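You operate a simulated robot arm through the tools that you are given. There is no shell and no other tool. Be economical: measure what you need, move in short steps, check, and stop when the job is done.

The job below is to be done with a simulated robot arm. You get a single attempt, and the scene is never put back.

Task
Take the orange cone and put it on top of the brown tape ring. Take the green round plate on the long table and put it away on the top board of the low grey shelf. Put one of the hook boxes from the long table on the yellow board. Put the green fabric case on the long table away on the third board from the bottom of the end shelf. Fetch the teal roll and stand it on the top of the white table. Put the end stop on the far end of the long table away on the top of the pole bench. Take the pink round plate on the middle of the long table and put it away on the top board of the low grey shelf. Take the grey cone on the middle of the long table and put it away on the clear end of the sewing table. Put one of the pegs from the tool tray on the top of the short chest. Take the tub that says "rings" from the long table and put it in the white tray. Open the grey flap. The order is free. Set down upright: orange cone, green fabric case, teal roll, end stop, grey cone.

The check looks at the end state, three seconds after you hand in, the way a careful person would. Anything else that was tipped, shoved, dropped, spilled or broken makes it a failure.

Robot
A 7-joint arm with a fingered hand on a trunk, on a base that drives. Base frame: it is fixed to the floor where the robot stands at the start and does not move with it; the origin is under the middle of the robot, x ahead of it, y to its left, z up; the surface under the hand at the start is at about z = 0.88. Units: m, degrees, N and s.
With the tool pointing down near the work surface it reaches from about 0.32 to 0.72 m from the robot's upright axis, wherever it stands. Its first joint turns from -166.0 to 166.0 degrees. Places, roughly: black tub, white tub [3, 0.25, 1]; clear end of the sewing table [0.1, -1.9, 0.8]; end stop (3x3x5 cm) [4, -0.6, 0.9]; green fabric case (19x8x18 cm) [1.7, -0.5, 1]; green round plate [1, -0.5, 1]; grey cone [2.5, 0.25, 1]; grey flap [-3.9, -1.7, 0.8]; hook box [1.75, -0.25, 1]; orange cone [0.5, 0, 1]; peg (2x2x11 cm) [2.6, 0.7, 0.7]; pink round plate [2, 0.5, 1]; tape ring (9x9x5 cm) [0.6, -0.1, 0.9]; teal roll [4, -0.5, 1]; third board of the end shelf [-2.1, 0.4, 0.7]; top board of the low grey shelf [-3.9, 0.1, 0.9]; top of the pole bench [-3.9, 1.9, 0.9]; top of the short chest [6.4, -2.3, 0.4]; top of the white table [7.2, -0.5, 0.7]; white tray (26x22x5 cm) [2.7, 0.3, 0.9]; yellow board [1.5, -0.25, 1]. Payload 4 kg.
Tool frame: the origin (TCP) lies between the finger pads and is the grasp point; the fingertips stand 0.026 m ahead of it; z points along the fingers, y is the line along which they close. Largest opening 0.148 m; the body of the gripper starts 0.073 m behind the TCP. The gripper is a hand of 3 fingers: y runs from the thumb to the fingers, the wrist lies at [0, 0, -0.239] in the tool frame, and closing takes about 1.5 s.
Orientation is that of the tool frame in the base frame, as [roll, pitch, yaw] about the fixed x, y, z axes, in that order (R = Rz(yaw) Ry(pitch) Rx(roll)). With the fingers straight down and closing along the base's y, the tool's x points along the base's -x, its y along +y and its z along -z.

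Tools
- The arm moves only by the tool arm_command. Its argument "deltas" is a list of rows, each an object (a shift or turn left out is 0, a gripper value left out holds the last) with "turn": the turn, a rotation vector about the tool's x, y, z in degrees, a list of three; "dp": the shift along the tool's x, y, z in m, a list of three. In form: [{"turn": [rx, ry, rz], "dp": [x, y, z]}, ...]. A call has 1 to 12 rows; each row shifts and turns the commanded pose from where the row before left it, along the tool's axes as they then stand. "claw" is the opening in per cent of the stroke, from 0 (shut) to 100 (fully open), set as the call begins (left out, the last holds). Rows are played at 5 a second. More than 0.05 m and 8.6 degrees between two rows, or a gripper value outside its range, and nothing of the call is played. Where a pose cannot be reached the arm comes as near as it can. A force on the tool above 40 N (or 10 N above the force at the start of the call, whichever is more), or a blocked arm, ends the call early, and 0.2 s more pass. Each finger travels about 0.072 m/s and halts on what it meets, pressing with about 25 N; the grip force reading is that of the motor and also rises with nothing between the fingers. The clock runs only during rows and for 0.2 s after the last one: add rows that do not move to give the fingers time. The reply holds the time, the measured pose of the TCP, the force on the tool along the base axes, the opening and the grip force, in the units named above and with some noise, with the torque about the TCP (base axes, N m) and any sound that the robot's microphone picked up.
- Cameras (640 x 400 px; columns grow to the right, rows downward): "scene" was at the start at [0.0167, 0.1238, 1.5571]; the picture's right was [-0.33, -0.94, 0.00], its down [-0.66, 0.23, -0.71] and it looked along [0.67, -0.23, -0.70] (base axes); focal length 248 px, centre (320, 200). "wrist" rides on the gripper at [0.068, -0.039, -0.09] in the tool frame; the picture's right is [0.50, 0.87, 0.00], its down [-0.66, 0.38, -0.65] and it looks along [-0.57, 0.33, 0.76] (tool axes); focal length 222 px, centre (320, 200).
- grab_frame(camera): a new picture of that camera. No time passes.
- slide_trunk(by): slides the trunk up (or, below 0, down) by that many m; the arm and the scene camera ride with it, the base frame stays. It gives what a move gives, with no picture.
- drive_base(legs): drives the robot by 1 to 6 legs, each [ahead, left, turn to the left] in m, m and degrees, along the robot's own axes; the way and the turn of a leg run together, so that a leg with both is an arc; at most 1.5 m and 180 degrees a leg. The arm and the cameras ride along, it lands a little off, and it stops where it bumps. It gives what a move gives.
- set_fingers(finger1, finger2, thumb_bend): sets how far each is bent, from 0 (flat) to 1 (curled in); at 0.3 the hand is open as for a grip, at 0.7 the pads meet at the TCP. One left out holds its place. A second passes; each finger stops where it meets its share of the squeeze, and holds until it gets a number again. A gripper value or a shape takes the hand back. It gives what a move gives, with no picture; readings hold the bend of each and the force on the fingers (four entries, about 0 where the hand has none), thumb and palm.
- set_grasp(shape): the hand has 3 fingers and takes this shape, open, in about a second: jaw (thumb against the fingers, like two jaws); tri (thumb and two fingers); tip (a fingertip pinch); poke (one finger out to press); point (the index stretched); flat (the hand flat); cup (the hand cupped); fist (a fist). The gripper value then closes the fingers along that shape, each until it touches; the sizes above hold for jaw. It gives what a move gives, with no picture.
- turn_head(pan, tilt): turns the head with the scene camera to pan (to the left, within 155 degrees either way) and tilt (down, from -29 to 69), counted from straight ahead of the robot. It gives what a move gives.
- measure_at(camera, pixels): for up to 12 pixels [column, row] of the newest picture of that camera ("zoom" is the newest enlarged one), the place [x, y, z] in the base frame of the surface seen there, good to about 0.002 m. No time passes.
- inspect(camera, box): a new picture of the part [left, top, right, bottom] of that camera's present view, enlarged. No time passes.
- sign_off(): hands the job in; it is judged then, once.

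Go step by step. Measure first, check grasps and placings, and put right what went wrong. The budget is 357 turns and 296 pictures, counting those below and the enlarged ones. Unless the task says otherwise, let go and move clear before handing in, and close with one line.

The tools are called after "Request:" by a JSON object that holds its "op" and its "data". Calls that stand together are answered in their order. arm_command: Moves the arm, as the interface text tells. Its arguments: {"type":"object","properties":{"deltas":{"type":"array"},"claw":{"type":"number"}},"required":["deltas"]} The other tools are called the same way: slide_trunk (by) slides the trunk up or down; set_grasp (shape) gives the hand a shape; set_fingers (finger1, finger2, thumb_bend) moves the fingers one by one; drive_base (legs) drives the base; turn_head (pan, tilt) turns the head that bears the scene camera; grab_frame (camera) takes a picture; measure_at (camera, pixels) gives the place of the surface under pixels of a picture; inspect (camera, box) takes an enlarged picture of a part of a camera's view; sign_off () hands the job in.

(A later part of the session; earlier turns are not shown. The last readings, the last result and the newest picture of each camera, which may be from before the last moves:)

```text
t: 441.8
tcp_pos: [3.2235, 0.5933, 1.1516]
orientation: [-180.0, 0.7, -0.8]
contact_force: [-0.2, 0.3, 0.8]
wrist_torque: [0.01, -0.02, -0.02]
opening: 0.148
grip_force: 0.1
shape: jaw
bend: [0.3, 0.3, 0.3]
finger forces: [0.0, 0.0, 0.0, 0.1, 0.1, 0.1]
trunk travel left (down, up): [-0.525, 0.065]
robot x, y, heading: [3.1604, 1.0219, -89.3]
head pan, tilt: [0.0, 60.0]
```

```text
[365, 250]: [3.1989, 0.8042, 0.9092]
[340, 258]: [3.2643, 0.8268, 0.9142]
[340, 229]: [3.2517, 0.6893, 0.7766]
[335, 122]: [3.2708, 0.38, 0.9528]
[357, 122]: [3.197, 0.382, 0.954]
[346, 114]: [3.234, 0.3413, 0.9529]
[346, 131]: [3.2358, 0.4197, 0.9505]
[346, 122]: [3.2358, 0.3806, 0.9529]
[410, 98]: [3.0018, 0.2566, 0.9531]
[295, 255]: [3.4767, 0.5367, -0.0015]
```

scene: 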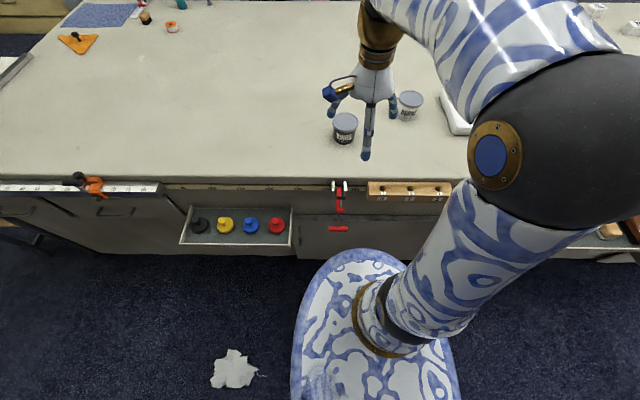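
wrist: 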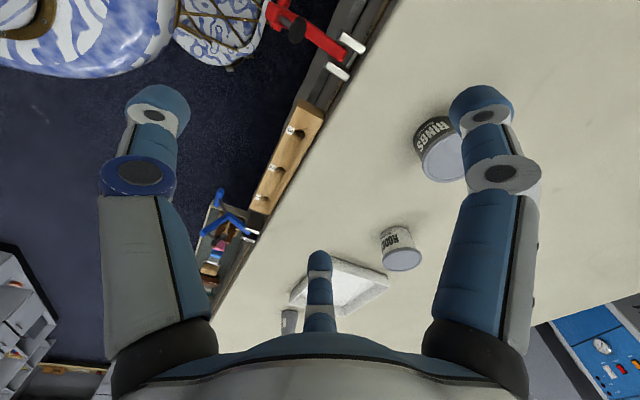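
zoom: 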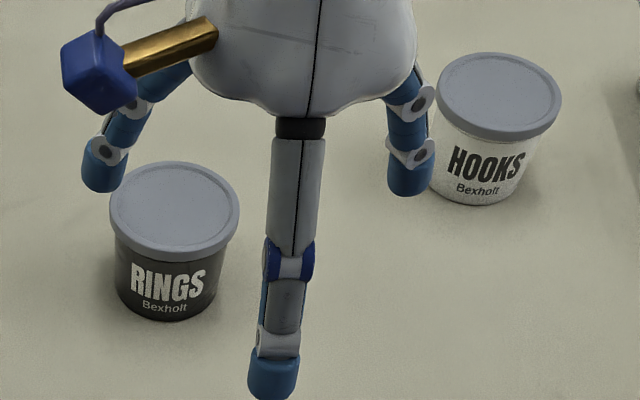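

The body's dome stands at about 0.9 m height, so I won't go closer than this. RINGS is centred at (3.235, 0.381), top 0.953. For placing in the tray I want the thumb on the far side, so I'll turn the hand by 180°.

Request:
{"op": "arm_command", "data": {"deltas": [{"turn": [0, 0, -8.2]}, {"turn": [0, 0, -8.2]}, {"turn": [0, 0, -8.2]}, {"turn": [0, 0, -8.2]}, {"turn": [0, 0, -8.2]}, {"turn": [0, 0, -8.2]}, {"turn": [0, 0, -8.2]}, {"turn": [0, 0, -8.2]}, {"turn": [0, 0, -8.2]}, {"turn": [0, 0, -8.2]}, {"turn": [0, 0, -8.2]}, {}]}}

Request:
{"op": "arm_command", "data": {"deltas": [{"turn": [0, 0, -8.2]}, {"turn": [0, 0, -8.2]}, {"turn": [0, 0, -8.2]}, {"turn": [0, 0, -8.2]}, {"turn": [0, 0, -8.2]}, {"turn": [0, 0, -8.2]}, {"turn": [0, 0, -8.2]}, {"turn": [0, 0, -8.2]}, {"turn": [0, 0, -8.2]}, {"turn": [0, 0, -8.2]}, {"turn": [0, 0, -7.5]}, {}]}}

```text
t: 444.4
tcp_pos: [3.2242, 0.5935, 1.1517]
orientation: [-179.4, 0.2, 89.4]
contact_force: [0.1, -0.2, 0.5]
wrist_torque: [0.03, -0.01, 0.01]
opening: 0.1481
grip_force: 0.0
shape: jaw
bend: [0.3, 0.3, 0.3]
finger forces: [0.0, 0.0, 0.1, 0.0, 0.0, 0.0]
trunk travel left (down, up): [-0.525, 0.065]
robot x, y, heading: [3.1636, 1.024, -89.6]
head pan, tilt: [0.0, 60.0]
```

```text
t: 447.0
tcp_pos: [3.2235, 0.5927, 1.1507]
orientation: [-180.0, -0.7, 178.9]
contact_force: [0.0, 0.3, -0.2]
wrist_torque: [0.02, -0.02, -0.01]
opening: 0.148
grip_force: 0.0
shape: jaw
bend: [0.3, 0.3, 0.3]
finger forces: [0.0, 0.0, 0.0, 0.1, 0.0, 0.0]
trunk travel left (down, up): [-0.525, 0.065]
robot x, y, heading: [3.1635, 1.022, -89.3]
head pan, tilt: [0.0, 60.0]
```

Request:
{"op": "arm_command", "data": {"deltas": [{"dp": [-0.003, -0.0424, 0.02]}, {"dp": [-0.003, -0.0424, 0.02]}, {"dp": [-0.003, -0.0424, 0.02]}, {"dp": [-0.003, -0.0424, 0.02]}, {"dp": [-0.003, -0.0424, 0.02]}, {}]}}

Request:
{"op": "grab_frame", "data": {"camera": "wrist"}}

```text
t: 448.4
tcp_pos: [3.2324, 0.384, 1.0531]
orientation: [-179.9, -0.6, 178.8]
contact_force: [-0.9, -0.2, 0.4]
wrist_torque: [0.01, 0.03, 0.03]
opening: 0.1479
grip_force: 0.2
shape: jaw
bend: [0.3, 0.3, 0.3]
finger forces: [0.0, 0.1, 0.0, 0.0, 0.0, 0.0]
trunk travel left (down, up): [-0.525, 0.065]
robot x, y, heading: [3.1665, 1.0227, -89.1]
head pan, tilt: [0.0, 60.0]
```

```text
153 pictures are left
```

wrist: 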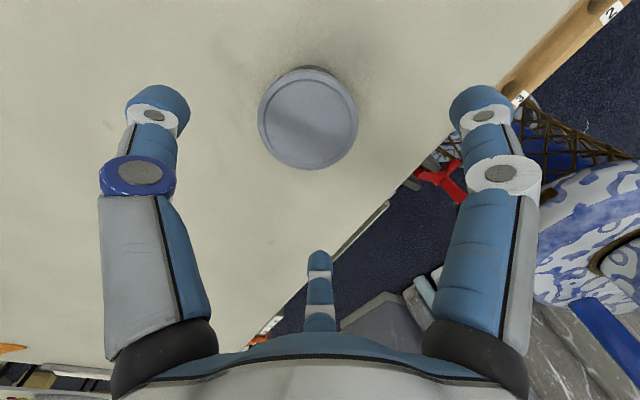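

Good alignment. I'll descend to z≈0.913 and close.

Request:
{"op": "arm_command", "data": {"deltas": [{"dp": [-0.002, -0.003, 0.045]}, {"dp": [0, 0, 0.045]}, {"dp": [0, 0, 0.03]}, {"dp": [0, 0, 0.02]}, {}]}}

Request:
{"op": "arm_command", "data": {"claw": 0, "deltas": [{}, {}, {}, {}, {}, {}, {}, {}]}}

Request:
{"op": "grab_frame", "data": {"camera": "wrist"}}

```text
t: 449.6
tcp_pos: [3.233, 0.3791, 0.912]
orientation: [-179.9, -0.7, 178.8]
contact_force: [-0.4, 0.1, -0.2]
wrist_torque: [0.02, 0.02, -0.02]
opening: 0.1476
grip_force: 0.0
shape: jaw
bend: [0.3, 0.3, 0.3]
finger forces: [0.0, 0.0, 0.0, 0.1, 0.0, 0.0]
trunk travel left (down, up): [-0.525, 0.065]
robot x, y, heading: [3.1606, 1.0194, -89.3]
head pan, tilt: [0.0, 60.0]
```

```text
t: 451.4
tcp_pos: [3.2328, 0.38, 0.9114]
orientation: [-179.9, -0.7, 178.9]
contact_force: [-0.5, 0.1, 0.6]
wrist_torque: [-0.03, 0.07, 0.0]
opening: 0.069
grip_force: 24.6
shape: jaw
bend: [0.77, 0.36, 0.7]
finger forces: [22.9, 23.9, 0.1, 0.0, 23.2, 0.0]
trunk travel left (down, up): [-0.525, 0.065]
robot x, y, heading: [3.1646, 1.0257, -89.2]
head pan, tilt: [0.0, 60.0]
```

```text
152 pictures are left
```

wrist: 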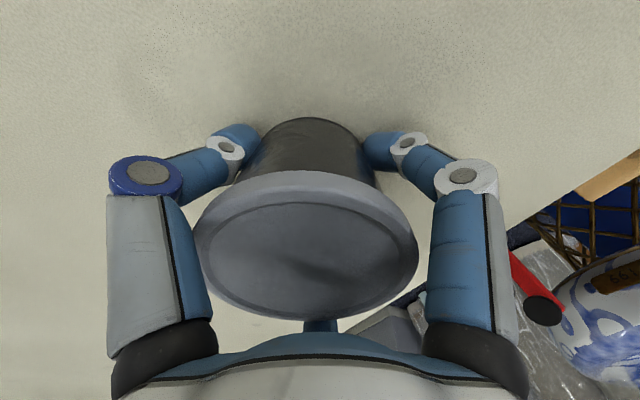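

The tub is held, 23 N on each finger. I'll lift 12 cm and strafe right to the tray.

Request:
{"op": "arm_command", "data": {"deltas": [{"dp": [0, 0, -0.04]}, {"dp": [0, 0, -0.04]}, {"dp": [0, 0, -0.04]}, {}]}}

Request:
{"op": "drive_base", "data": {"legs": [[0, -0.48, 0]]}}

Request:
{"op": "turn_head", "data": {"pan": 10, "tilt": 55}}

Request:
{"op": "grab_frame", "data": {"camera": "scene"}}

Request:
{"op": "grab_frame", "data": {"camera": "wrist"}}

```text
t: 452.4
tcp_pos: [3.235, 0.3809, 1.0314]
orientation: [-179.9, -0.5, 178.8]
contact_force: [-1.2, -0.9, -2.5]
wrist_torque: [0.03, 0.02, -0.03]
opening: 0.0687
grip_force: 25.1
shape: jaw
bend: [0.77, 0.36, 0.7]
finger forces: [22.9, 23.8, 0.0, 0.0, 23.3, 0.1]
trunk travel left (down, up): [-0.525, 0.065]
robot x, y, heading: [3.1611, 1.0196, -89.2]
head pan, tilt: [0.0, 60.0]
```

```text
t: 455.2
tcp_pos: [2.7563, 0.3752, 1.0309]
orientation: [-179.8, -0.6, 178.6]
contact_force: [-0.3, 0.5, -2.2]
wrist_torque: [0.02, 0.02, -0.01]
opening: 0.0688
grip_force: 25.8
shape: jaw
bend: [0.77, 0.36, 0.7]
finger forces: [22.9, 23.7, 0.1, 0.0, 23.3, 0.1]
trunk travel left (down, up): [-0.525, 0.065]
robot x, y, heading: [2.6892, 1.0139, -89.5]
head pan, tilt: [0.0, 60.0]
```

```text
t: 455.9
tcp_pos: [2.7567, 0.3746, 1.0302]
orientation: [-180.0, -0.6, 178.5]
contact_force: [0.6, -0.8, -2.5]
wrist_torque: [0.0, 0.01, 0.02]
opening: 0.0688
grip_force: 24.9
shape: jaw
bend: [0.77, 0.36, 0.7]
finger forces: [22.9, 23.8, 0.0, 0.0, 23.3, 0.0]
trunk travel left (down, up): [-0.525, 0.065]
robot x, y, heading: [2.6845, 1.0132, -89.6]
head pan, tilt: [10.0, 55.0]
```

```text
151 pictures are left
```

scene: 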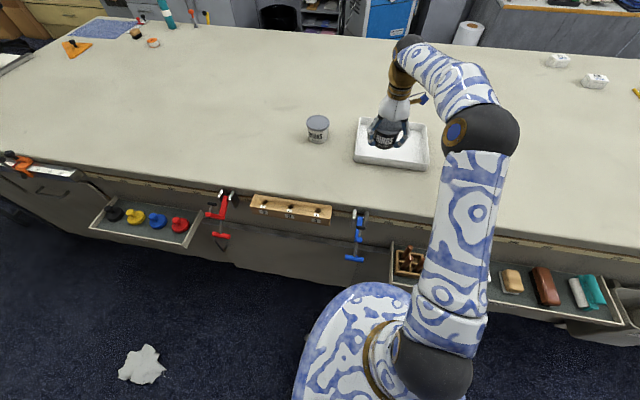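

```text
150 pictures are left
```

wrist: 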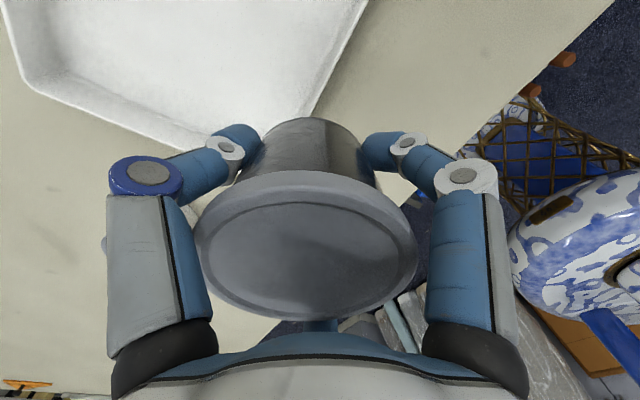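

Request:
{"op": "measure_at", "data": {"camera": "scene", "pixels": [[358, 119], [353, 160], [427, 167], [427, 124], [358, 135], [390, 163], [400, 152], [421, 140], [480, 125], [408, 258]]}}

Request:
{"op": "inspect", "data": {"camera": "scene", "box": [340, 90, 460, 180]}}

```text
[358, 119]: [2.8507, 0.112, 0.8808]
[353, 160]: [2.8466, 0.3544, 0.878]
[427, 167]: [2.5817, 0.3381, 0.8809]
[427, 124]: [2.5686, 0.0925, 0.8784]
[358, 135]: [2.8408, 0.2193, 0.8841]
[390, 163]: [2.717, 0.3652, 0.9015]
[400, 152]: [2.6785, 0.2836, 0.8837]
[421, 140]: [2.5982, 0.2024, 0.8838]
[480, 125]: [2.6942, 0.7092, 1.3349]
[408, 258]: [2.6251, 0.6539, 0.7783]
```

```text
4.44 times, centred on (400, 135) of scene
```

zoom: 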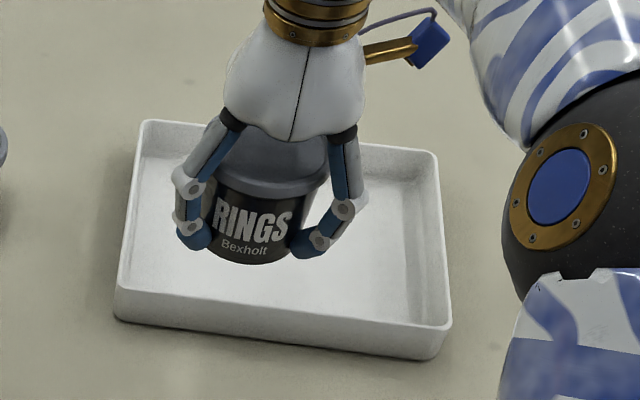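

Request:
{"op": "measure_at", "data": {"camera": "zoom", "pixels": [[120, 288], [445, 325], [280, 307], [428, 155], [150, 125], [280, 318], [280, 300], [250, 290], [400, 250], [160, 200]]}}

```text
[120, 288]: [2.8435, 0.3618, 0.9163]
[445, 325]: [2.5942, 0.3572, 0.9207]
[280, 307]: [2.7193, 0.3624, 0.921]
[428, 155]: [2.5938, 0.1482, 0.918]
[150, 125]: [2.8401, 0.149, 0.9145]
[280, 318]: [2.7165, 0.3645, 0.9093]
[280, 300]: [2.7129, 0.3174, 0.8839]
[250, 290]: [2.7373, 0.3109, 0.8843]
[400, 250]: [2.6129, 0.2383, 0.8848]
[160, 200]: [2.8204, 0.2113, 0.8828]
```

The tray's rim is at 0.92 and its floor at 0.884, inner y 0.16–0.352. I'll drive 3 cm closer, move the tub to about (2.725, 0.28) and lower it.

Request:
{"op": "drive_base", "data": {"legs": [[0.03, 0, 0]]}}

Request:
{"op": "arm_command", "data": {"deltas": [{"dp": [0.015, -0.033, 0]}, {"dp": [0.015, -0.033, 0]}, {"dp": [0, 0, 0.04]}, {"dp": [0, 0, 0.03]}, {"dp": [0, 0, 0.02]}, {}]}}

Request:
{"op": "inspect", "data": {"camera": "scene", "box": [340, 90, 460, 180]}}

Request:
{"op": "grab_frame", "data": {"camera": "wrist"}}

```text
t: 456.8
tcp_pos: [2.7573, 0.3427, 1.0308]
orientation: [179.9, -0.6, 178.5]
contact_force: [0.0, -0.3, -3.6]
wrist_torque: [0.03, 0.0, -0.02]
opening: 0.0688
grip_force: 24.7
shape: jaw
bend: [0.77, 0.36, 0.7]
finger forces: [23.0, 23.9, 0.1, 0.0, 23.4, 0.1]
trunk travel left (down, up): [-0.525, 0.065]
robot x, y, heading: [2.6846, 0.9858, -89.3]
head pan, tilt: [10.0, 55.0]
```

```text
t: 458.2
tcp_pos: [2.7288, 0.2905, 0.9407]
orientation: [180.0, -0.7, 178.6]
contact_force: [-0.2, -0.1, -3.2]
wrist_torque: [0.01, -0.01, 0.0]
opening: 0.0684
grip_force: 24.5
shape: jaw
bend: [0.77, 0.36, 0.7]
finger forces: [22.7, 23.9, 0.0, 0.0, 23.5, 0.0]
out of reach, approached as far as the arm can: row 2
trunk travel left (down, up): [-0.525, 0.065]
robot x, y, heading: [2.687, 0.9835, -89.5]
head pan, tilt: [10.0, 55.0]
```

```text
4.44 times, centred on (400, 135) of scene
```

zoom: 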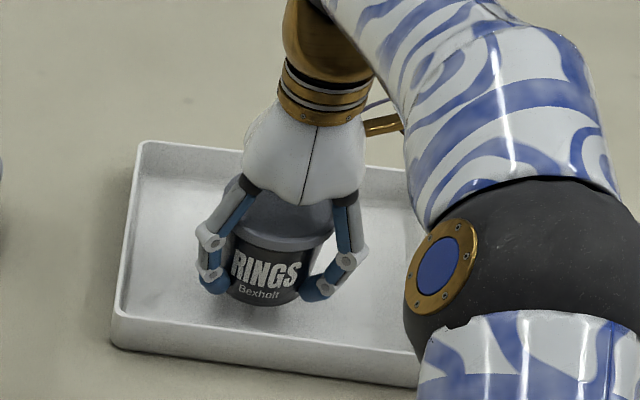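

```text
147 pictures are left
```

wrist: 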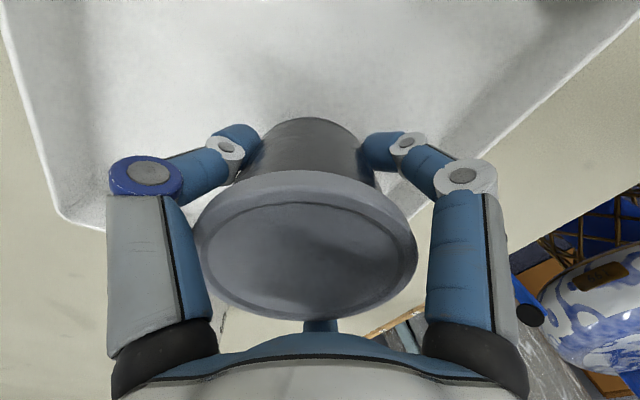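

It's inside the tray walls. I'll lower on to the floor.

Request:
{"op": "arm_command", "data": {"deltas": [{"dp": [0, 0, 0.012]}, {"dp": [0, 0, 0.008]}, {"dp": [0, 0, 0.002]}, {}]}}

Request:
{"op": "arm_command", "data": {"deltas": [{"dp": [0, 0, 0.0015]}, {"dp": [0, 0, 0.0015]}, {}]}}

```text
t: 459.2
tcp_pos: [2.7295, 0.2902, 0.918]
orientation: [-179.8, -0.6, 178.5]
contact_force: [-1.0, 0.3, -2.5]
wrist_torque: [0.03, -0.03, -0.01]
opening: 0.0686
grip_force: 24.7
shape: jaw
bend: [0.77, 0.36, 0.7]
finger forces: [22.6, 23.9, 0.0, 0.0, 23.5, 0.1]
trunk travel left (down, up): [-0.525, 0.065]
robot x, y, heading: [2.6894, 0.985, -89.5]
head pan, tilt: [10.0, 55.0]
```

```text
t: 460.0
tcp_pos: [2.7295, 0.2896, 0.9152]
orientation: [-179.9, -0.6, 178.7]
contact_force: [0.5, 0.0, -0.4]
wrist_torque: [-0.1, 0.04, 0.01]
opening: 0.0685
grip_force: 25.1
shape: jaw
bend: [0.77, 0.36, 0.7]
finger forces: [22.6, 23.9, 0.0, 0.0, 23.7, 0.0]
trunk travel left (down, up): [-0.525, 0.065]
robot x, y, heading: [2.686, 0.9849, -89.3]
head pan, tilt: [10.0, 55.0]
```

Contact. The front wall is close, so I'll open only part way, look, and then rise.

Request:
{"op": "arm_command", "data": {"claw": 75, "deltas": [{}, {}, {}, {}, {}]}}

Request:
{"op": "grab_frame", "data": {"camera": "wrist"}}

Request:
{"op": "inspect", "data": {"camera": "scene", "box": [340, 90, 460, 180]}}

```text
t: 461.2
tcp_pos: [2.7292, 0.2896, 0.9154]
orientation: [-179.9, -0.6, 178.6]
contact_force: [-0.2, -0.2, 0.9]
wrist_torque: [-0.04, 0.0, 0.02]
opening: 0.1104
grip_force: 0.0
shape: jaw
bend: [0.27, 0.27, 0.55]
finger forces: [0.1, 0.1, 0.0, 0.0, 0.1, 0.0]
trunk travel left (down, up): [-0.525, 0.065]
robot x, y, heading: [2.6859, 0.9867, -89.6]
head pan, tilt: [10.0, 55.0]
```

```text
146 pictures are left
```

wrist: 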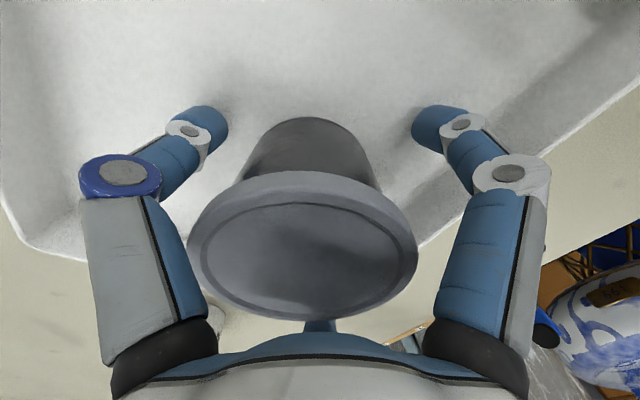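

```text
4.44 times, centred on (400, 135) of scene
```

zoom: 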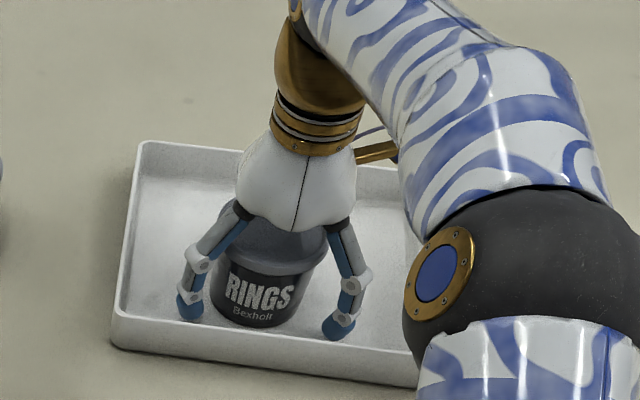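

The fingers are clear of tub and walls. I'll rise straight up.

Request:
{"op": "arm_command", "data": {"deltas": [{"dp": [0, 0, -0.02]}, {"dp": [0, 0, -0.03]}, {"dp": [0, 0, -0.04]}, {"dp": [0, 0, -0.04]}, {"dp": [0, 0.03, -0.04]}, {"dp": [0, 0.04, -0.02]}, {"dp": [0, 0.045, 0]}, {"dp": [0, 0.045, 0]}, {}]}}

Request:
{"op": "grab_frame", "data": {"camera": "scene"}}

Request:
{"op": "grab_frame", "data": {"camera": "wrist"}}

```text
t: 463.2
tcp_pos: [2.7319, 0.4511, 1.1038]
orientation: [-179.8, -0.6, 178.6]
contact_force: [0.2, -0.5, -0.2]
wrist_torque: [-0.03, 0.0, -0.03]
opening: 0.1109
grip_force: 0.0
shape: jaw
bend: [0.27, 0.27, 0.55]
finger forces: [0.0, 0.0, 0.0, 0.0, 0.0, 0.0]
trunk travel left (down, up): [-0.525, 0.065]
robot x, y, heading: [2.686, 0.9862, -89.4]
head pan, tilt: [10.0, 55.0]
```

```text
144 pictures are left
```

scene: 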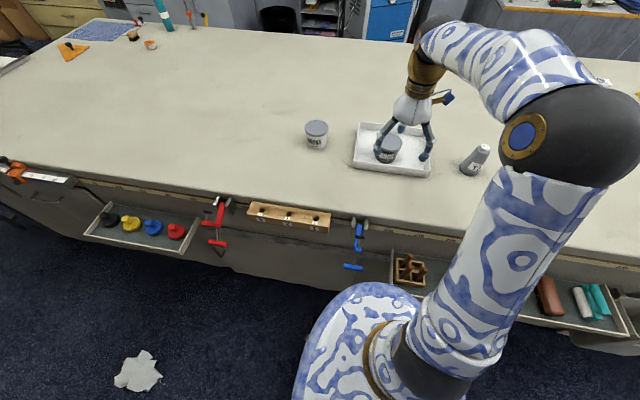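

```text
143 pictures are left
```

wrist: 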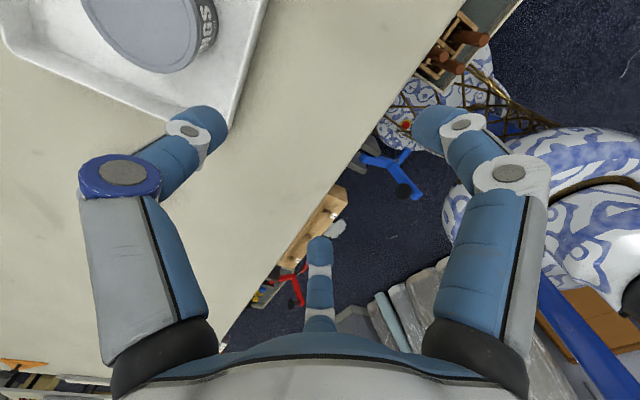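

The tub stands in the tray. Next is the grey cone at (476,160): I'll measure it and look at the peg block at (408,268).

Request:
{"op": "inspect", "data": {"camera": "scene", "box": [440, 120, 520, 190]}}

Request:
{"op": "measure_at", "data": {"camera": "zoom", "pixels": [[330, 135], [360, 195], [300, 280], [230, 290], [370, 300], [300, 325], [310, 150], [350, 150], [355, 140]]}}

Request:
{"op": "inspect", "data": {"camera": "scene", "box": [380, 240, 460, 300]}}

```text
5.71 times, centred on (480, 155) of scene
```

zoom: 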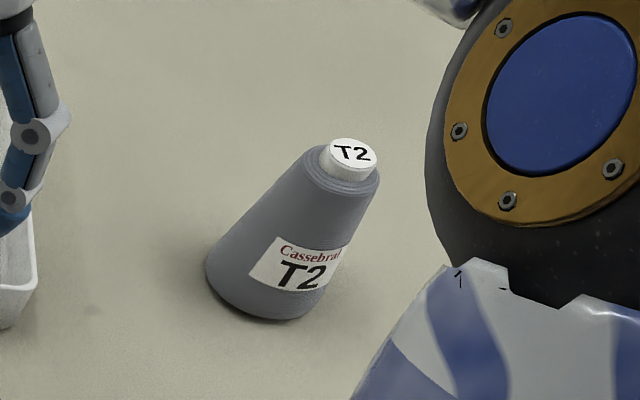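

```text
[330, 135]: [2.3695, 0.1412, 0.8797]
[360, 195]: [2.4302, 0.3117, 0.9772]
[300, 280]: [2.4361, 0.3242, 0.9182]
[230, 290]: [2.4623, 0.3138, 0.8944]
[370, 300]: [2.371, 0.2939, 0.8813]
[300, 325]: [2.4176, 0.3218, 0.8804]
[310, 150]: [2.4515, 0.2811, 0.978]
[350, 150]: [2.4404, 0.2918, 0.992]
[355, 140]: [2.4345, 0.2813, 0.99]
```

```text
6.67 times, centred on (420, 270) of scene
```

zoom: 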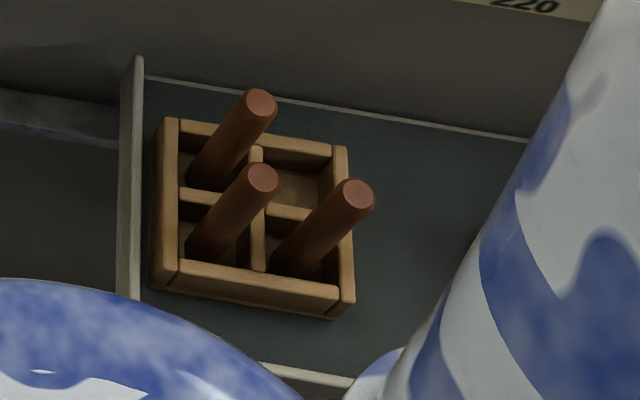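

The cone's axis is at (2.437, 0.287), with its cap at 0.992. I'll strafe 23 cm right and open the hand fully.

Request:
{"op": "arm_command", "data": {"claw": 100, "deltas": [{"dp": [0, 0, -0.03]}, {}, {}, {}]}}

Request:
{"op": "drive_base", "data": {"legs": [[0, -0.23, 0]]}}

Request:
{"op": "grab_frame", "data": {"camera": "wrist"}}

```text
t: 464.2
tcp_pos: [2.7349, 0.45, 1.1362]
orientation: [-179.9, -0.5, 178.6]
contact_force: [0.0, 0.1, 0.1]
wrist_torque: [0.01, 0.0, 0.02]
opening: 0.1481
grip_force: 0.0
shape: jaw
bend: [0.3, 0.3, 0.3]
finger forces: [0.0, 0.0, 0.0, 0.0, 0.0, 0.0]
trunk travel left (down, up): [-0.525, 0.065]
robot x, y, heading: [2.6879, 0.9803, -89.3]
head pan, tilt: [10.0, 55.0]
```

```text
t: 465.9
tcp_pos: [2.5054, 0.4461, 1.1344]
orientation: [-180.0, -0.6, 178.7]
contact_force: [0.4, -0.6, 0.8]
wrist_torque: [0.03, 0.02, 0.02]
opening: 0.1479
grip_force: 0.1
shape: jaw
bend: [0.3, 0.3, 0.3]
finger forces: [0.1, 0.1, 0.0, 0.1, 0.0, 0.0]
trunk travel left (down, up): [-0.525, 0.065]
robot x, y, heading: [2.4545, 0.9817, -89.2]
head pan, tilt: [10.0, 55.0]
```

```text
140 pictures are left
```

wrist: 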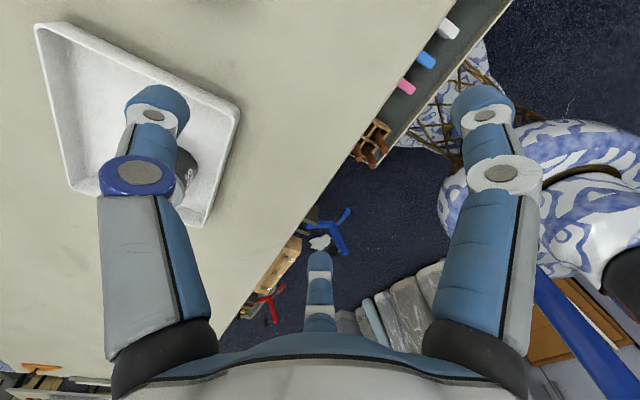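

Request:
{"op": "arm_command", "data": {"deltas": [{"dp": [0.0162, -0.0402, 0.015]}, {"dp": [0.0162, -0.0402, 0.015]}, {"dp": [0.0162, -0.0402, 0.015]}, {"dp": [0.0162, -0.0402, 0.015]}, {}]}}

Request:
{"op": "grab_frame", "data": {"camera": "wrist"}}

```text
t: 467.1
tcp_pos: [2.4433, 0.3082, 1.0826]
orientation: [180.0, -0.5, 178.7]
contact_force: [-0.1, -0.9, 0.1]
wrist_torque: [0.02, 0.0, 0.02]
opening: 0.1479
grip_force: 0.0
shape: jaw
bend: [0.3, 0.3, 0.3]
finger forces: [0.1, 0.0, 0.1, 0.0, 0.0, 0.0]
out of reach, approached as far as the arm can: row 4
trunk travel left (down, up): [-0.525, 0.065]
robot x, y, heading: [2.4599, 0.982, -89.3]
head pan, tilt: [10.0, 55.0]
```

```text
139 pictures are left
```

wrist: 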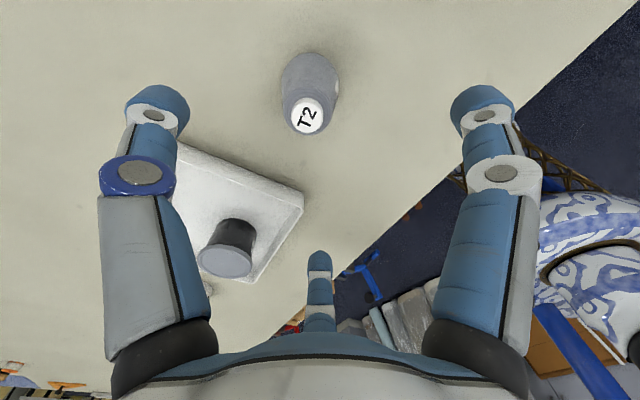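

I'll descend and take the remaining 2 cm in y on the way down, where the arm reaches further.

Request:
{"op": "arm_command", "data": {"deltas": [{"dp": [0.003, 0, 0.04]}, {"dp": [0.002, -0.003, 0.04]}, {"dp": [0, -0.003, 0.04]}, {"dp": [0, -0.003, 0.03]}, {}]}}

Request:
{"op": "grab_frame", "data": {"camera": "wrist"}}

```text
t: 468.3
tcp_pos: [2.4381, 0.2968, 0.9324]
orientation: [-179.9, -0.7, 178.7]
contact_force: [0.0, -0.7, 0.0]
wrist_torque: [0.02, 0.01, 0.0]
opening: 0.148
grip_force: 0.0
shape: jaw
bend: [0.3, 0.3, 0.3]
finger forces: [0.1, 0.0, 0.1, 0.0, 0.0, 0.1]
trunk travel left (down, up): [-0.525, 0.065]
robot x, y, heading: [2.4555, 0.9847, -89.2]
head pan, tilt: [10.0, 55.0]
```

```text
138 pictures are left
```

wrist: 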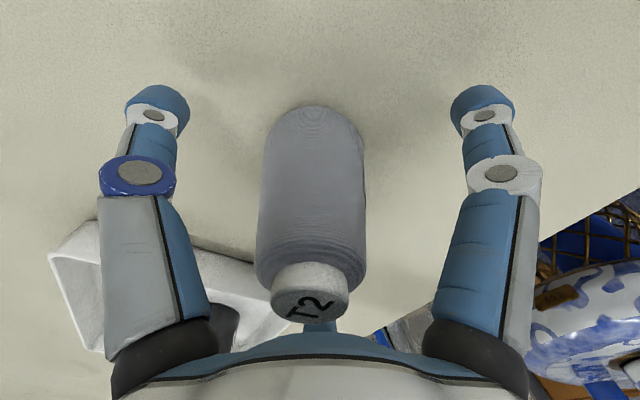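

Request:
{"op": "arm_command", "data": {"deltas": [{"dp": [0, -0.006, 0]}, {}]}}

Request:
{"op": "arm_command", "data": {"claw": 0, "deltas": [{}, {}, {}, {}, {}, {}, {}, {}, {}]}}

Request:
{"op": "arm_command", "data": {"deltas": [{"dp": [0, 0, -0.02]}, {"dp": [0, 0, -0.03]}, {"dp": [0, 0, -0.03]}, {}]}}

Request:
{"op": "grab_frame", "data": {"camera": "wrist"}}

```text
t: 468.9
tcp_pos: [2.4388, 0.2925, 0.9327]
orientation: [-179.9, -0.6, 178.7]
contact_force: [-0.6, -0.2, -1.4]
wrist_torque: [-0.03, -0.01, -0.01]
opening: 0.1477
grip_force: 0.0
shape: jaw
bend: [0.3, 0.3, 0.3]
finger forces: [0.0, 0.0, 0.0, 0.0, 0.1, 0.0]
trunk travel left (down, up): [-0.525, 0.065]
robot x, y, heading: [2.4567, 0.9819, -89.3]
head pan, tilt: [10.0, 55.0]
```

```text
t: 470.9
tcp_pos: [2.438, 0.2918, 0.9332]
orientation: [-179.8, -0.6, 178.7]
contact_force: [-1.0, 0.9, 0.6]
wrist_torque: [-0.03, 0.01, 0.0]
opening: 0.048
grip_force: 25.0
shape: jaw
bend: [0.77, 0.77, 0.7]
finger forces: [21.8, 22.6, 0.0, 0.0, 21.6, 0.0]
trunk travel left (down, up): [-0.525, 0.065]
robot x, y, heading: [2.4593, 0.9825, -89.1]
head pan, tilt: [10.0, 55.0]
```

```text
t: 471.9
tcp_pos: [2.4384, 0.2917, 1.0131]
orientation: [-179.8, -0.6, 178.7]
contact_force: [-0.2, -1.1, -1.5]
wrist_torque: [-0.03, 0.01, 0.0]
opening: 0.0477
grip_force: 25.7
shape: jaw
bend: [0.77, 0.77, 0.7]
finger forces: [21.7, 22.8, 0.1, 0.1, 21.4, 0.0]
trunk travel left (down, up): [-0.525, 0.065]
robot x, y, heading: [2.4568, 0.9805, -89.3]
head pan, tilt: [10.0, 55.0]
```

```text
137 pictures are left
```

wrist: 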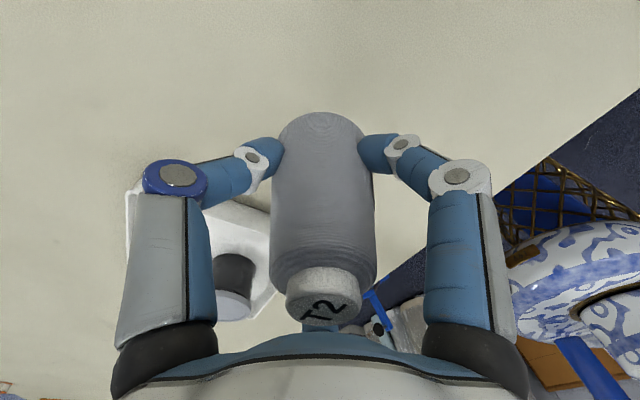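

The cone is gripped and lifted. I'll retract, back out, and drive around the table's near end to the sewing table.

Request:
{"op": "arm_command", "data": {"deltas": [{"dp": [0, 0, -0.045]}, {"dp": [0, 0.045, -0.02]}, {"dp": [0, 0.045, 0]}, {"dp": [0, 0.045, 0]}, {"dp": [0, 0.045, 0]}, {"dp": [0, 0.045, 0]}, {"dp": [0, 0.02, 0]}, {}]}}

Request:
{"op": "drive_base", "data": {"legs": [[-0.68, 0, -1], [0, -1.5, 0], [0, -1.5, 0], [0, -0.25, 0], [1.4, 0, 0], [1.4, 0, 0]]}}

Request:
{"op": "turn_head", "data": {"pan": 25, "tilt": 40}}

Request:
{"op": "grab_frame", "data": {"camera": "scene"}}

```text
t: 473.7
tcp_pos: [2.4454, 0.5364, 1.079]
orientation: [-179.9, -0.6, 178.8]
contact_force: [-0.1, -1.0, -1.0]
wrist_torque: [0.0, 0.02, -0.01]
opening: 0.0475
grip_force: 25.3
shape: jaw
bend: [0.77, 0.77, 0.7]
finger forces: [21.5, 23.4, 0.0, 0.1, 21.5, 0.0]
out of reach, approached as far as the arm can: row 1
trunk travel left (down, up): [-0.525, 0.065]
robot x, y, heading: [2.4528, 0.9834, -89.5]
head pan, tilt: [10.0, 55.0]
```

```text
t: 506.0
tcp_pos: [-0.7702, -1.6114, 1.0775]
orientation: [-179.9, -0.6, 178.4]
contact_force: [-0.8, 0.6, -2.2]
wrist_torque: [-0.01, -0.01, 0.03]
opening: 0.0476
grip_force: 24.9
shape: jaw
bend: [0.77, 0.77, 0.7]
finger forces: [21.4, 23.5, 0.0, 0.0, 21.4, 0.0]
trunk travel left (down, up): [-0.525, 0.065]
robot x, y, heading: [-0.7534, -1.1671, -89.6]
head pan, tilt: [10.0, 55.0]
```

```text
t: 506.8
tcp_pos: [-0.7696, -1.6107, 1.0775]
orientation: [-179.8, -0.5, 178.4]
contact_force: [-0.6, 0.4, -2.3]
wrist_torque: [0.04, -0.01, -0.02]
opening: 0.0477
grip_force: 24.3
shape: jaw
bend: [0.77, 0.77, 0.7]
finger forces: [21.5, 23.5, 0.0, 0.0, 21.3, 0.0]
trunk travel left (down, up): [-0.525, 0.065]
robot x, y, heading: [-0.7609, -1.1642, -89.9]
head pan, tilt: [25.0, 40.0]
```

```text
136 pictures are left
```

scene: 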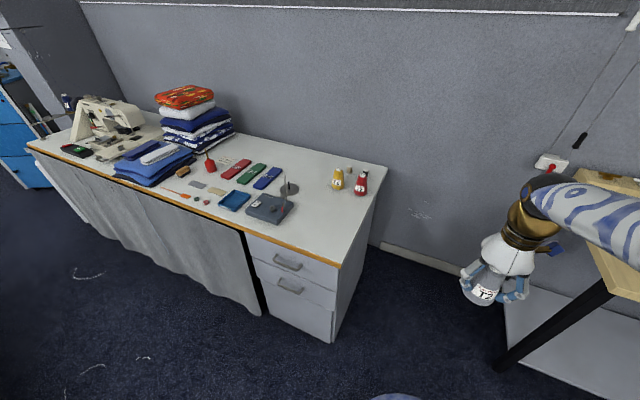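

The clear end of the sewing table is around (320,225), in front of the yellow and red cones. I'll measure it.

Request:
{"op": "measure_at", "data": {"camera": "scene", "pixels": [[320, 225], [340, 260], [385, 168], [295, 225], [337, 188], [360, 193], [310, 205], [350, 172], [288, 178], [335, 235]]}}

Request:
{"op": "inspect", "data": {"camera": "scene", "box": [230, 140, 400, 270]}}

```text
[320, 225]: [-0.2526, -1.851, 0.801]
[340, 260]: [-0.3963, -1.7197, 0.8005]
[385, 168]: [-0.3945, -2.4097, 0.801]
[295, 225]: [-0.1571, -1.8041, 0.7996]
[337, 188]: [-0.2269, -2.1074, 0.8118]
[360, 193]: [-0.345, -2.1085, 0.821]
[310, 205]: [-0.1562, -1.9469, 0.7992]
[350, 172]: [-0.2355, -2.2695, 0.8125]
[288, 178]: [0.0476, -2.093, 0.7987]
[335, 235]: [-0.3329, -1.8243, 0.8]
```

```text
3.08 times, centred on (315, 205) of scene
```

zoom: 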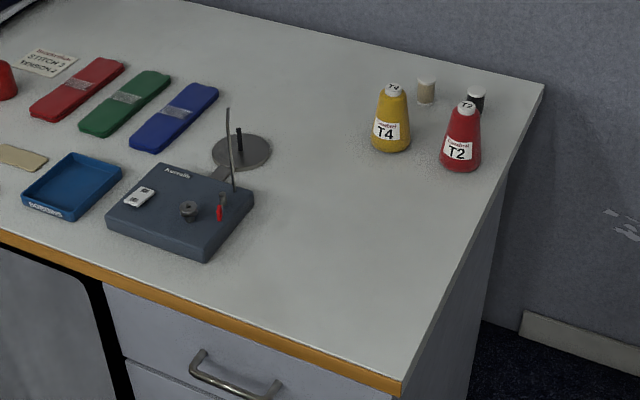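

I'll set the cone at about (-0.26, -1.88). I'll drive in front of that spot.

Request:
{"op": "drive_base", "data": {"legs": [[0.05, 0.5, 0]]}}

Request:
{"op": "turn_head", "data": {"pan": -8, "tilt": 55}}

Request:
{"op": "arm_command", "data": {"deltas": [{"dp": [0, -0.0445, 0.02]}, {"dp": [0, -0.0445, 0.02]}, {"dp": [0, -0.0445, 0.02]}, {"dp": [0, -0.0445, 0.02]}, {"dp": [0, -0.0445, 0.02]}, {}]}}

Request:
{"op": "grab_frame", "data": {"camera": "scene"}}

Request:
{"op": "grab_frame", "data": {"camera": "wrist"}}

```text
t: 509.7
tcp_pos: [-0.2766, -1.6594, 1.0774]
orientation: [-179.9, -0.8, 178.0]
contact_force: [1.0, 1.4, -1.1]
wrist_torque: [0.0, 0.0, 0.0]
opening: 0.0476
grip_force: 24.9
shape: jaw
bend: [0.77, 0.77, 0.7]
finger forces: [21.4, 23.5, 0.0, 0.0, 21.3, 0.1]
trunk travel left (down, up): [-0.525, 0.065]
robot x, y, heading: [-0.2616, -1.2134, -90.0]
head pan, tilt: [25.0, 40.0]
```

```text
t: 510.7
tcp_pos: [-0.2772, -1.658, 1.0779]
orientation: [-179.9, -0.6, 178.0]
contact_force: [-0.8, -0.8, -1.2]
wrist_torque: [0.01, 0.0, 0.02]
opening: 0.0476
grip_force: 24.7
shape: jaw
bend: [0.77, 0.77, 0.7]
finger forces: [21.5, 23.6, 0.0, 0.1, 21.4, 0.0]
trunk travel left (down, up): [-0.525, 0.065]
robot x, y, heading: [-0.2621, -1.2152, -89.9]
head pan, tilt: [-8.0, 55.0]
```

```text
t: 512.1
tcp_pos: [-0.2866, -1.8794, 0.977]
orientation: [-180.0, -0.7, 177.9]
contact_force: [0.6, 0.1, -1.7]
wrist_torque: [0.01, 0.03, 0.02]
opening: 0.0472
grip_force: 25.1
shape: jaw
bend: [0.77, 0.77, 0.7]
finger forces: [21.5, 23.7, 0.1, 0.0, 21.6, 0.0]
trunk travel left (down, up): [-0.525, 0.065]
robot x, y, heading: [-0.2584, -1.2115, -90.1]
head pan, tilt: [-8.0, 55.0]
```

```text
134 pictures are left
```

scene: 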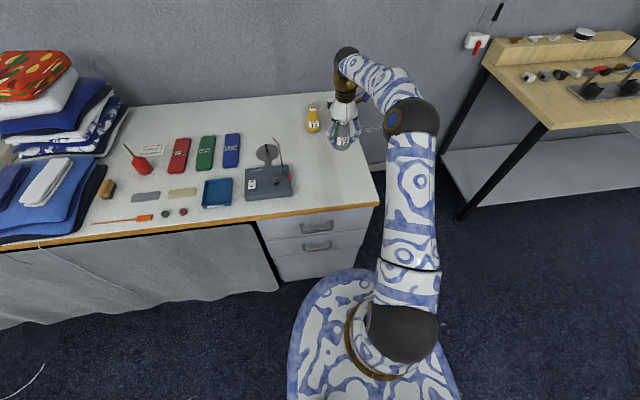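

```text
133 pictures are left
```

wrist: 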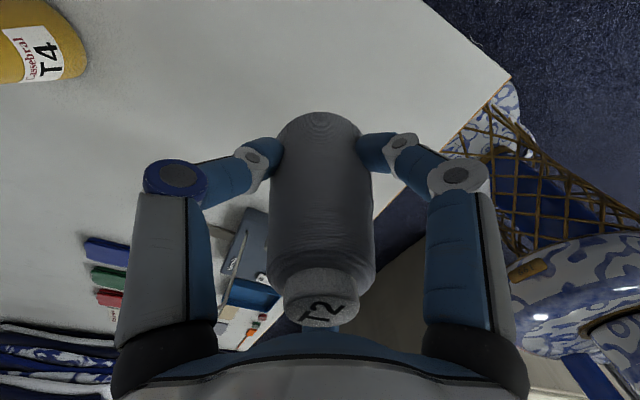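

The spot is clear. I'll lower to the table at z 0.80.

Request:
{"op": "arm_command", "data": {"deltas": [{"dp": [0, 0, 0.04]}, {"dp": [0, 0, 0.04]}, {"dp": [0, 0, 0.03]}, {"dp": [0, 0, 0.008]}, {}]}}

Request:
{"op": "arm_command", "data": {"deltas": [{"dp": [0, 0, 0.002]}, {"dp": [0, 0, 0.001]}, {}]}}

Request:
{"op": "inspect", "data": {"camera": "scene", "box": [280, 90, 400, 180]}}

```text
t: 513.3
tcp_pos: [-0.2872, -1.8804, 0.8598]
orientation: [-179.9, -0.7, 178.0]
contact_force: [0.9, -0.7, -2.1]
wrist_torque: [-0.07, 0.0, 0.01]
opening: 0.0474
grip_force: 25.4
shape: jaw
bend: [0.77, 0.77, 0.7]
finger forces: [21.4, 23.7, 0.1, 0.0, 21.5, 0.0]
trunk travel left (down, up): [-0.525, 0.065]
robot x, y, heading: [-0.2599, -1.2098, -90.0]
head pan, tilt: [-8.0, 55.0]
```

```text
t: 514.1
tcp_pos: [-0.2867, -1.8821, 0.8549]
orientation: [-179.9, -0.6, 178.0]
contact_force: [-0.4, -0.2, -2.3]
wrist_torque: [-0.02, 0.01, -0.02]
opening: 0.0474
grip_force: 25.2
shape: jaw
bend: [0.77, 0.77, 0.7]
finger forces: [21.4, 23.8, 0.0, 0.1, 21.5, 0.1]
trunk travel left (down, up): [-0.525, 0.065]
robot x, y, heading: [-0.2622, -1.21, -90.1]
head pan, tilt: [-8.0, 55.0]
```

```text
4.44 times, centred on (340, 135) of scene
```

zoom: 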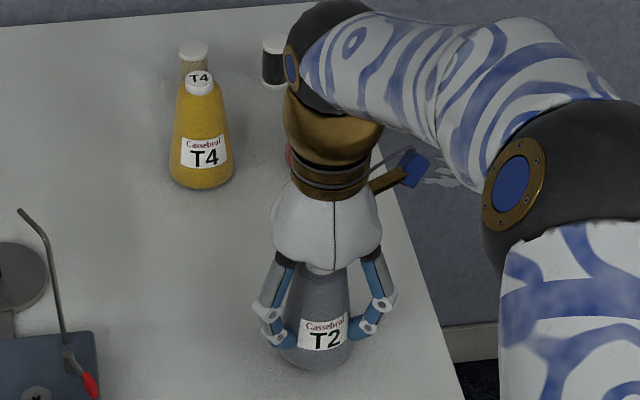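

Request:
{"op": "arm_command", "data": {"deltas": [{"dp": [0, 0, 0.001]}, {"dp": [0, 0, 0.001]}, {}]}}

Request:
{"op": "arm_command", "data": {"deltas": [{"dp": [0, 0, 0.001]}, {}]}}

Request:
{"op": "arm_command", "data": {"deltas": [{"dp": [0, 0, 0.001]}, {}]}}

```text
t: 514.9
tcp_pos: [-0.2871, -1.8813, 0.8546]
orientation: [-179.9, -0.6, 178.0]
contact_force: [0.0, 0.1, -2.8]
wrist_torque: [-0.01, -0.02, 0.02]
opening: 0.0475
grip_force: 25.3
shape: jaw
bend: [0.77, 0.77, 0.7]
finger forces: [21.4, 23.7, 0.0, 0.0, 21.5, 0.1]
trunk travel left (down, up): [-0.525, 0.065]
robot x, y, heading: [-0.2603, -1.2133, -90.0]
head pan, tilt: [-8.0, 55.0]
```

```text
t: 515.5
tcp_pos: [-0.2874, -1.8817, 0.8554]
orientation: [-180.0, -0.6, 178.0]
contact_force: [-0.2, 0.8, -2.0]
wrist_torque: [0.01, -0.02, 0.01]
opening: 0.0475
grip_force: 24.9
shape: jaw
bend: [0.77, 0.77, 0.7]
finger forces: [21.3, 23.7, 0.1, 0.0, 21.5, 0.0]
trunk travel left (down, up): [-0.525, 0.065]
robot x, y, heading: [-0.2621, -1.2123, -90.0]
head pan, tilt: [-8.0, 55.0]
```

```text
t: 516.1
tcp_pos: [-0.2873, -1.8821, 0.8523]
orientation: [-179.9, -0.5, 178.0]
contact_force: [0.2, 0.2, -0.8]
wrist_torque: [-0.01, 0.0, -0.05]
opening: 0.0474
grip_force: 24.6
shape: jaw
bend: [0.77, 0.77, 0.7]
finger forces: [21.4, 23.6, 0.1, 0.0, 21.5, 0.0]
trunk travel left (down, up): [-0.525, 0.065]
robot x, y, heading: [-0.2604, -1.2104, -89.9]
head pan, tilt: [-8.0, 55.0]
```

Request:
{"op": "arm_command", "data": {"deltas": [{"dp": [0, 0, 0.001]}, {}]}}

Request:
{"op": "arm_command", "data": {"claw": 100, "deltas": [{}, {}, {}, {}, {}, {}, {}, {}]}}

Request:
{"op": "arm_command", "data": {"deltas": [{"dp": [0, 0, -0.03]}, {"dp": [0, 0, -0.04]}, {"dp": [0, 0, -0.045]}, {"dp": [0, 0, -0.045]}, {"dp": [0, 0.02, -0.04]}, {"dp": [0, 0.04, -0.03]}, {"dp": [0, 0.045, 0]}, {"dp": [0, 0.045, 0]}, {"dp": [0, 0.045, 0]}, {}]}}

Request:
{"op": "inspect", "data": {"camera": "scene", "box": [280, 90, 400, 180]}}

```text
t: 516.7
tcp_pos: [-0.2858, -1.8808, 0.8519]
orientation: [-179.9, -0.6, 178.0]
contact_force: [-1.1, 1.1, 2.0]
wrist_torque: [-0.04, 0.03, -0.03]
opening: 0.0475
grip_force: 24.6
shape: jaw
bend: [0.77, 0.77, 0.7]
finger forces: [22.3, 24.0, 0.1, 0.1, 22.0, 0.1]
trunk travel left (down, up): [-0.525, 0.065]
robot x, y, heading: [-0.2566, -1.2153, -90.0]
head pan, tilt: [-8.0, 55.0]
```

```text
t: 518.5
tcp_pos: [-0.2868, -1.8822, 0.851]
orientation: [-180.0, -0.6, 178.0]
contact_force: [0.1, -0.1, 0.3]
wrist_torque: [0.03, 0.0, -0.01]
opening: 0.1481
grip_force: 0.1
shape: jaw
bend: [0.3, 0.3, 0.3]
finger forces: [0.0, 0.1, 0.0, 0.1, 0.0, 0.0]
trunk travel left (down, up): [-0.525, 0.065]
robot x, y, heading: [-0.2609, -1.2124, -90.0]
head pan, tilt: [-8.0, 55.0]
```

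```text
t: 520.7
tcp_pos: [-0.276, -1.6872, 1.0826]
orientation: [-179.9, -0.7, 177.9]
contact_force: [-0.5, 0.1, -0.1]
wrist_torque: [-0.02, -0.03, -0.02]
opening: 0.1479
grip_force: 0.1
shape: jaw
bend: [0.3, 0.3, 0.3]
finger forces: [0.1, 0.0, 0.0, 0.0, 0.1, 0.1]
trunk travel left (down, up): [-0.525, 0.065]
robot x, y, heading: [-0.2616, -1.2154, -89.9]
head pan, tilt: [-8.0, 55.0]
```

```text
4.44 times, centred on (340, 135) of scene
```

zoom: 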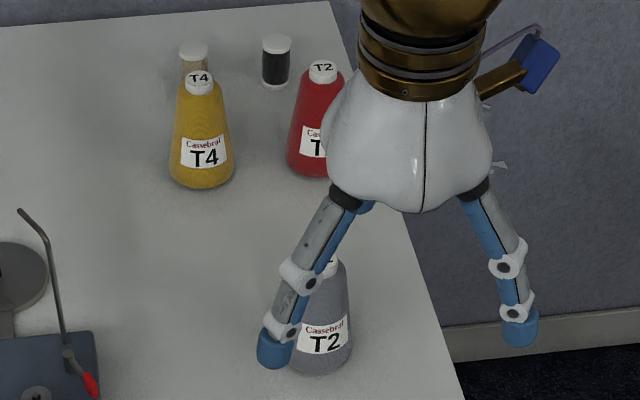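

The cone stands upright on the sewing table. Next is the end stop at the far end of the long table: I'll turn around and drive down the right aisle to x≈3.5 for a look.

Request:
{"op": "drive_base", "data": {"legs": [[-0.2, 0, 0], [0, 0, 180], [-0.1, -1.2, 0], [0, -1.3, 0], [0, -1.2, 0]]}}

Request:
{"op": "turn_head", "data": {"pan": -35, "tilt": 35}}

Request:
{"op": "grab_frame", "data": {"camera": "scene"}}

```text
t: 547.3
tcp_pos: [3.3949, -0.4662, 1.0826]
orientation: [-179.9, -0.6, 3.6]
contact_force: [-0.7, 0.4, -0.1]
wrist_torque: [-0.03, -0.02, 0.03]
opening: 0.148
grip_force: 0.1
shape: jaw
bend: [0.3, 0.3, 0.3]
finger forces: [0.0, 0.0, 0.0, 0.0, 0.0, 0.1]
trunk travel left (down, up): [-0.525, 0.065]
robot x, y, heading: [3.4239, -0.9399, 95.6]
head pan, tilt: [-8.0, 55.0]
```

```text
t: 548.2
tcp_pos: [3.3948, -0.4666, 1.0817]
orientation: [-179.9, -0.5, 3.6]
contact_force: [-0.1, -0.5, -0.4]
wrist_torque: [-0.01, 0.01, 0.03]
opening: 0.1479
grip_force: 0.1
shape: jaw
bend: [0.3, 0.3, 0.3]
finger forces: [0.0, 0.0, 0.0, 0.0, 0.0, 0.0]
trunk travel left (down, up): [-0.525, 0.065]
robot x, y, heading: [3.4252, -0.9407, 95.6]
head pan, tilt: [-35.0, 35.0]
```

```text
130 pictures are left
```

scene: 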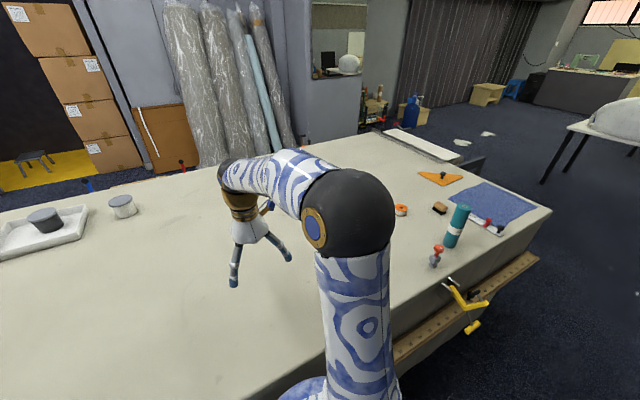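

I drifted to y -0.94, heading 95.6°, so I'll back off a little. The teal roll is at (457,225) and a small piece with a red knob stands at (437,255).

Request:
{"op": "drive_base", "data": {"legs": [[-0.12, 0, -5.6], [0, -0.35, 0]]}}

Request:
{"op": "grab_frame", "data": {"camera": "scene"}}

Request:
{"op": "inspect", "data": {"camera": "scene", "box": [330, 130, 500, 260]}}

```text
t: 551.4
tcp_pos: [3.8034, -0.5857, 1.0837]
orientation: [-179.9, -0.5, -1.8]
contact_force: [0.6, 1.1, 0.9]
wrist_torque: [-0.01, -0.02, -0.01]
opening: 0.148
grip_force: 0.0
shape: jaw
bend: [0.3, 0.3, 0.3]
finger forces: [0.0, 0.1, 0.0, 0.0, 0.0, 0.1]
trunk travel left (down, up): [-0.525, 0.065]
robot x, y, heading: [3.7895, -1.0609, 90.1]
head pan, tilt: [-35.0, 35.0]
```

```text
129 pictures are left
```

scene: 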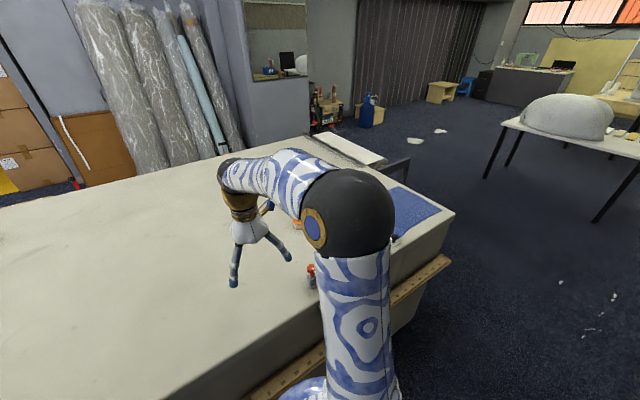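

```text
3.08 times, centred on (415, 195) of scene
```

zoom: 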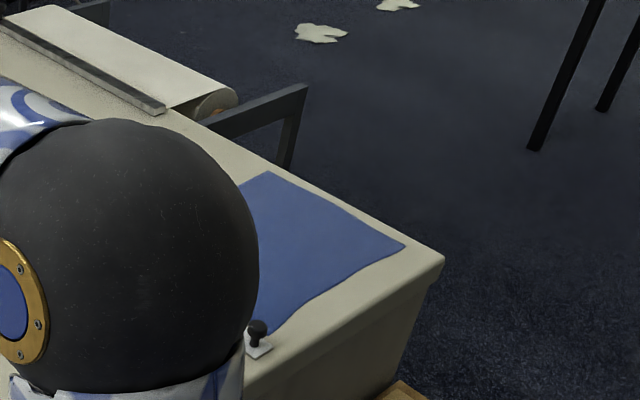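

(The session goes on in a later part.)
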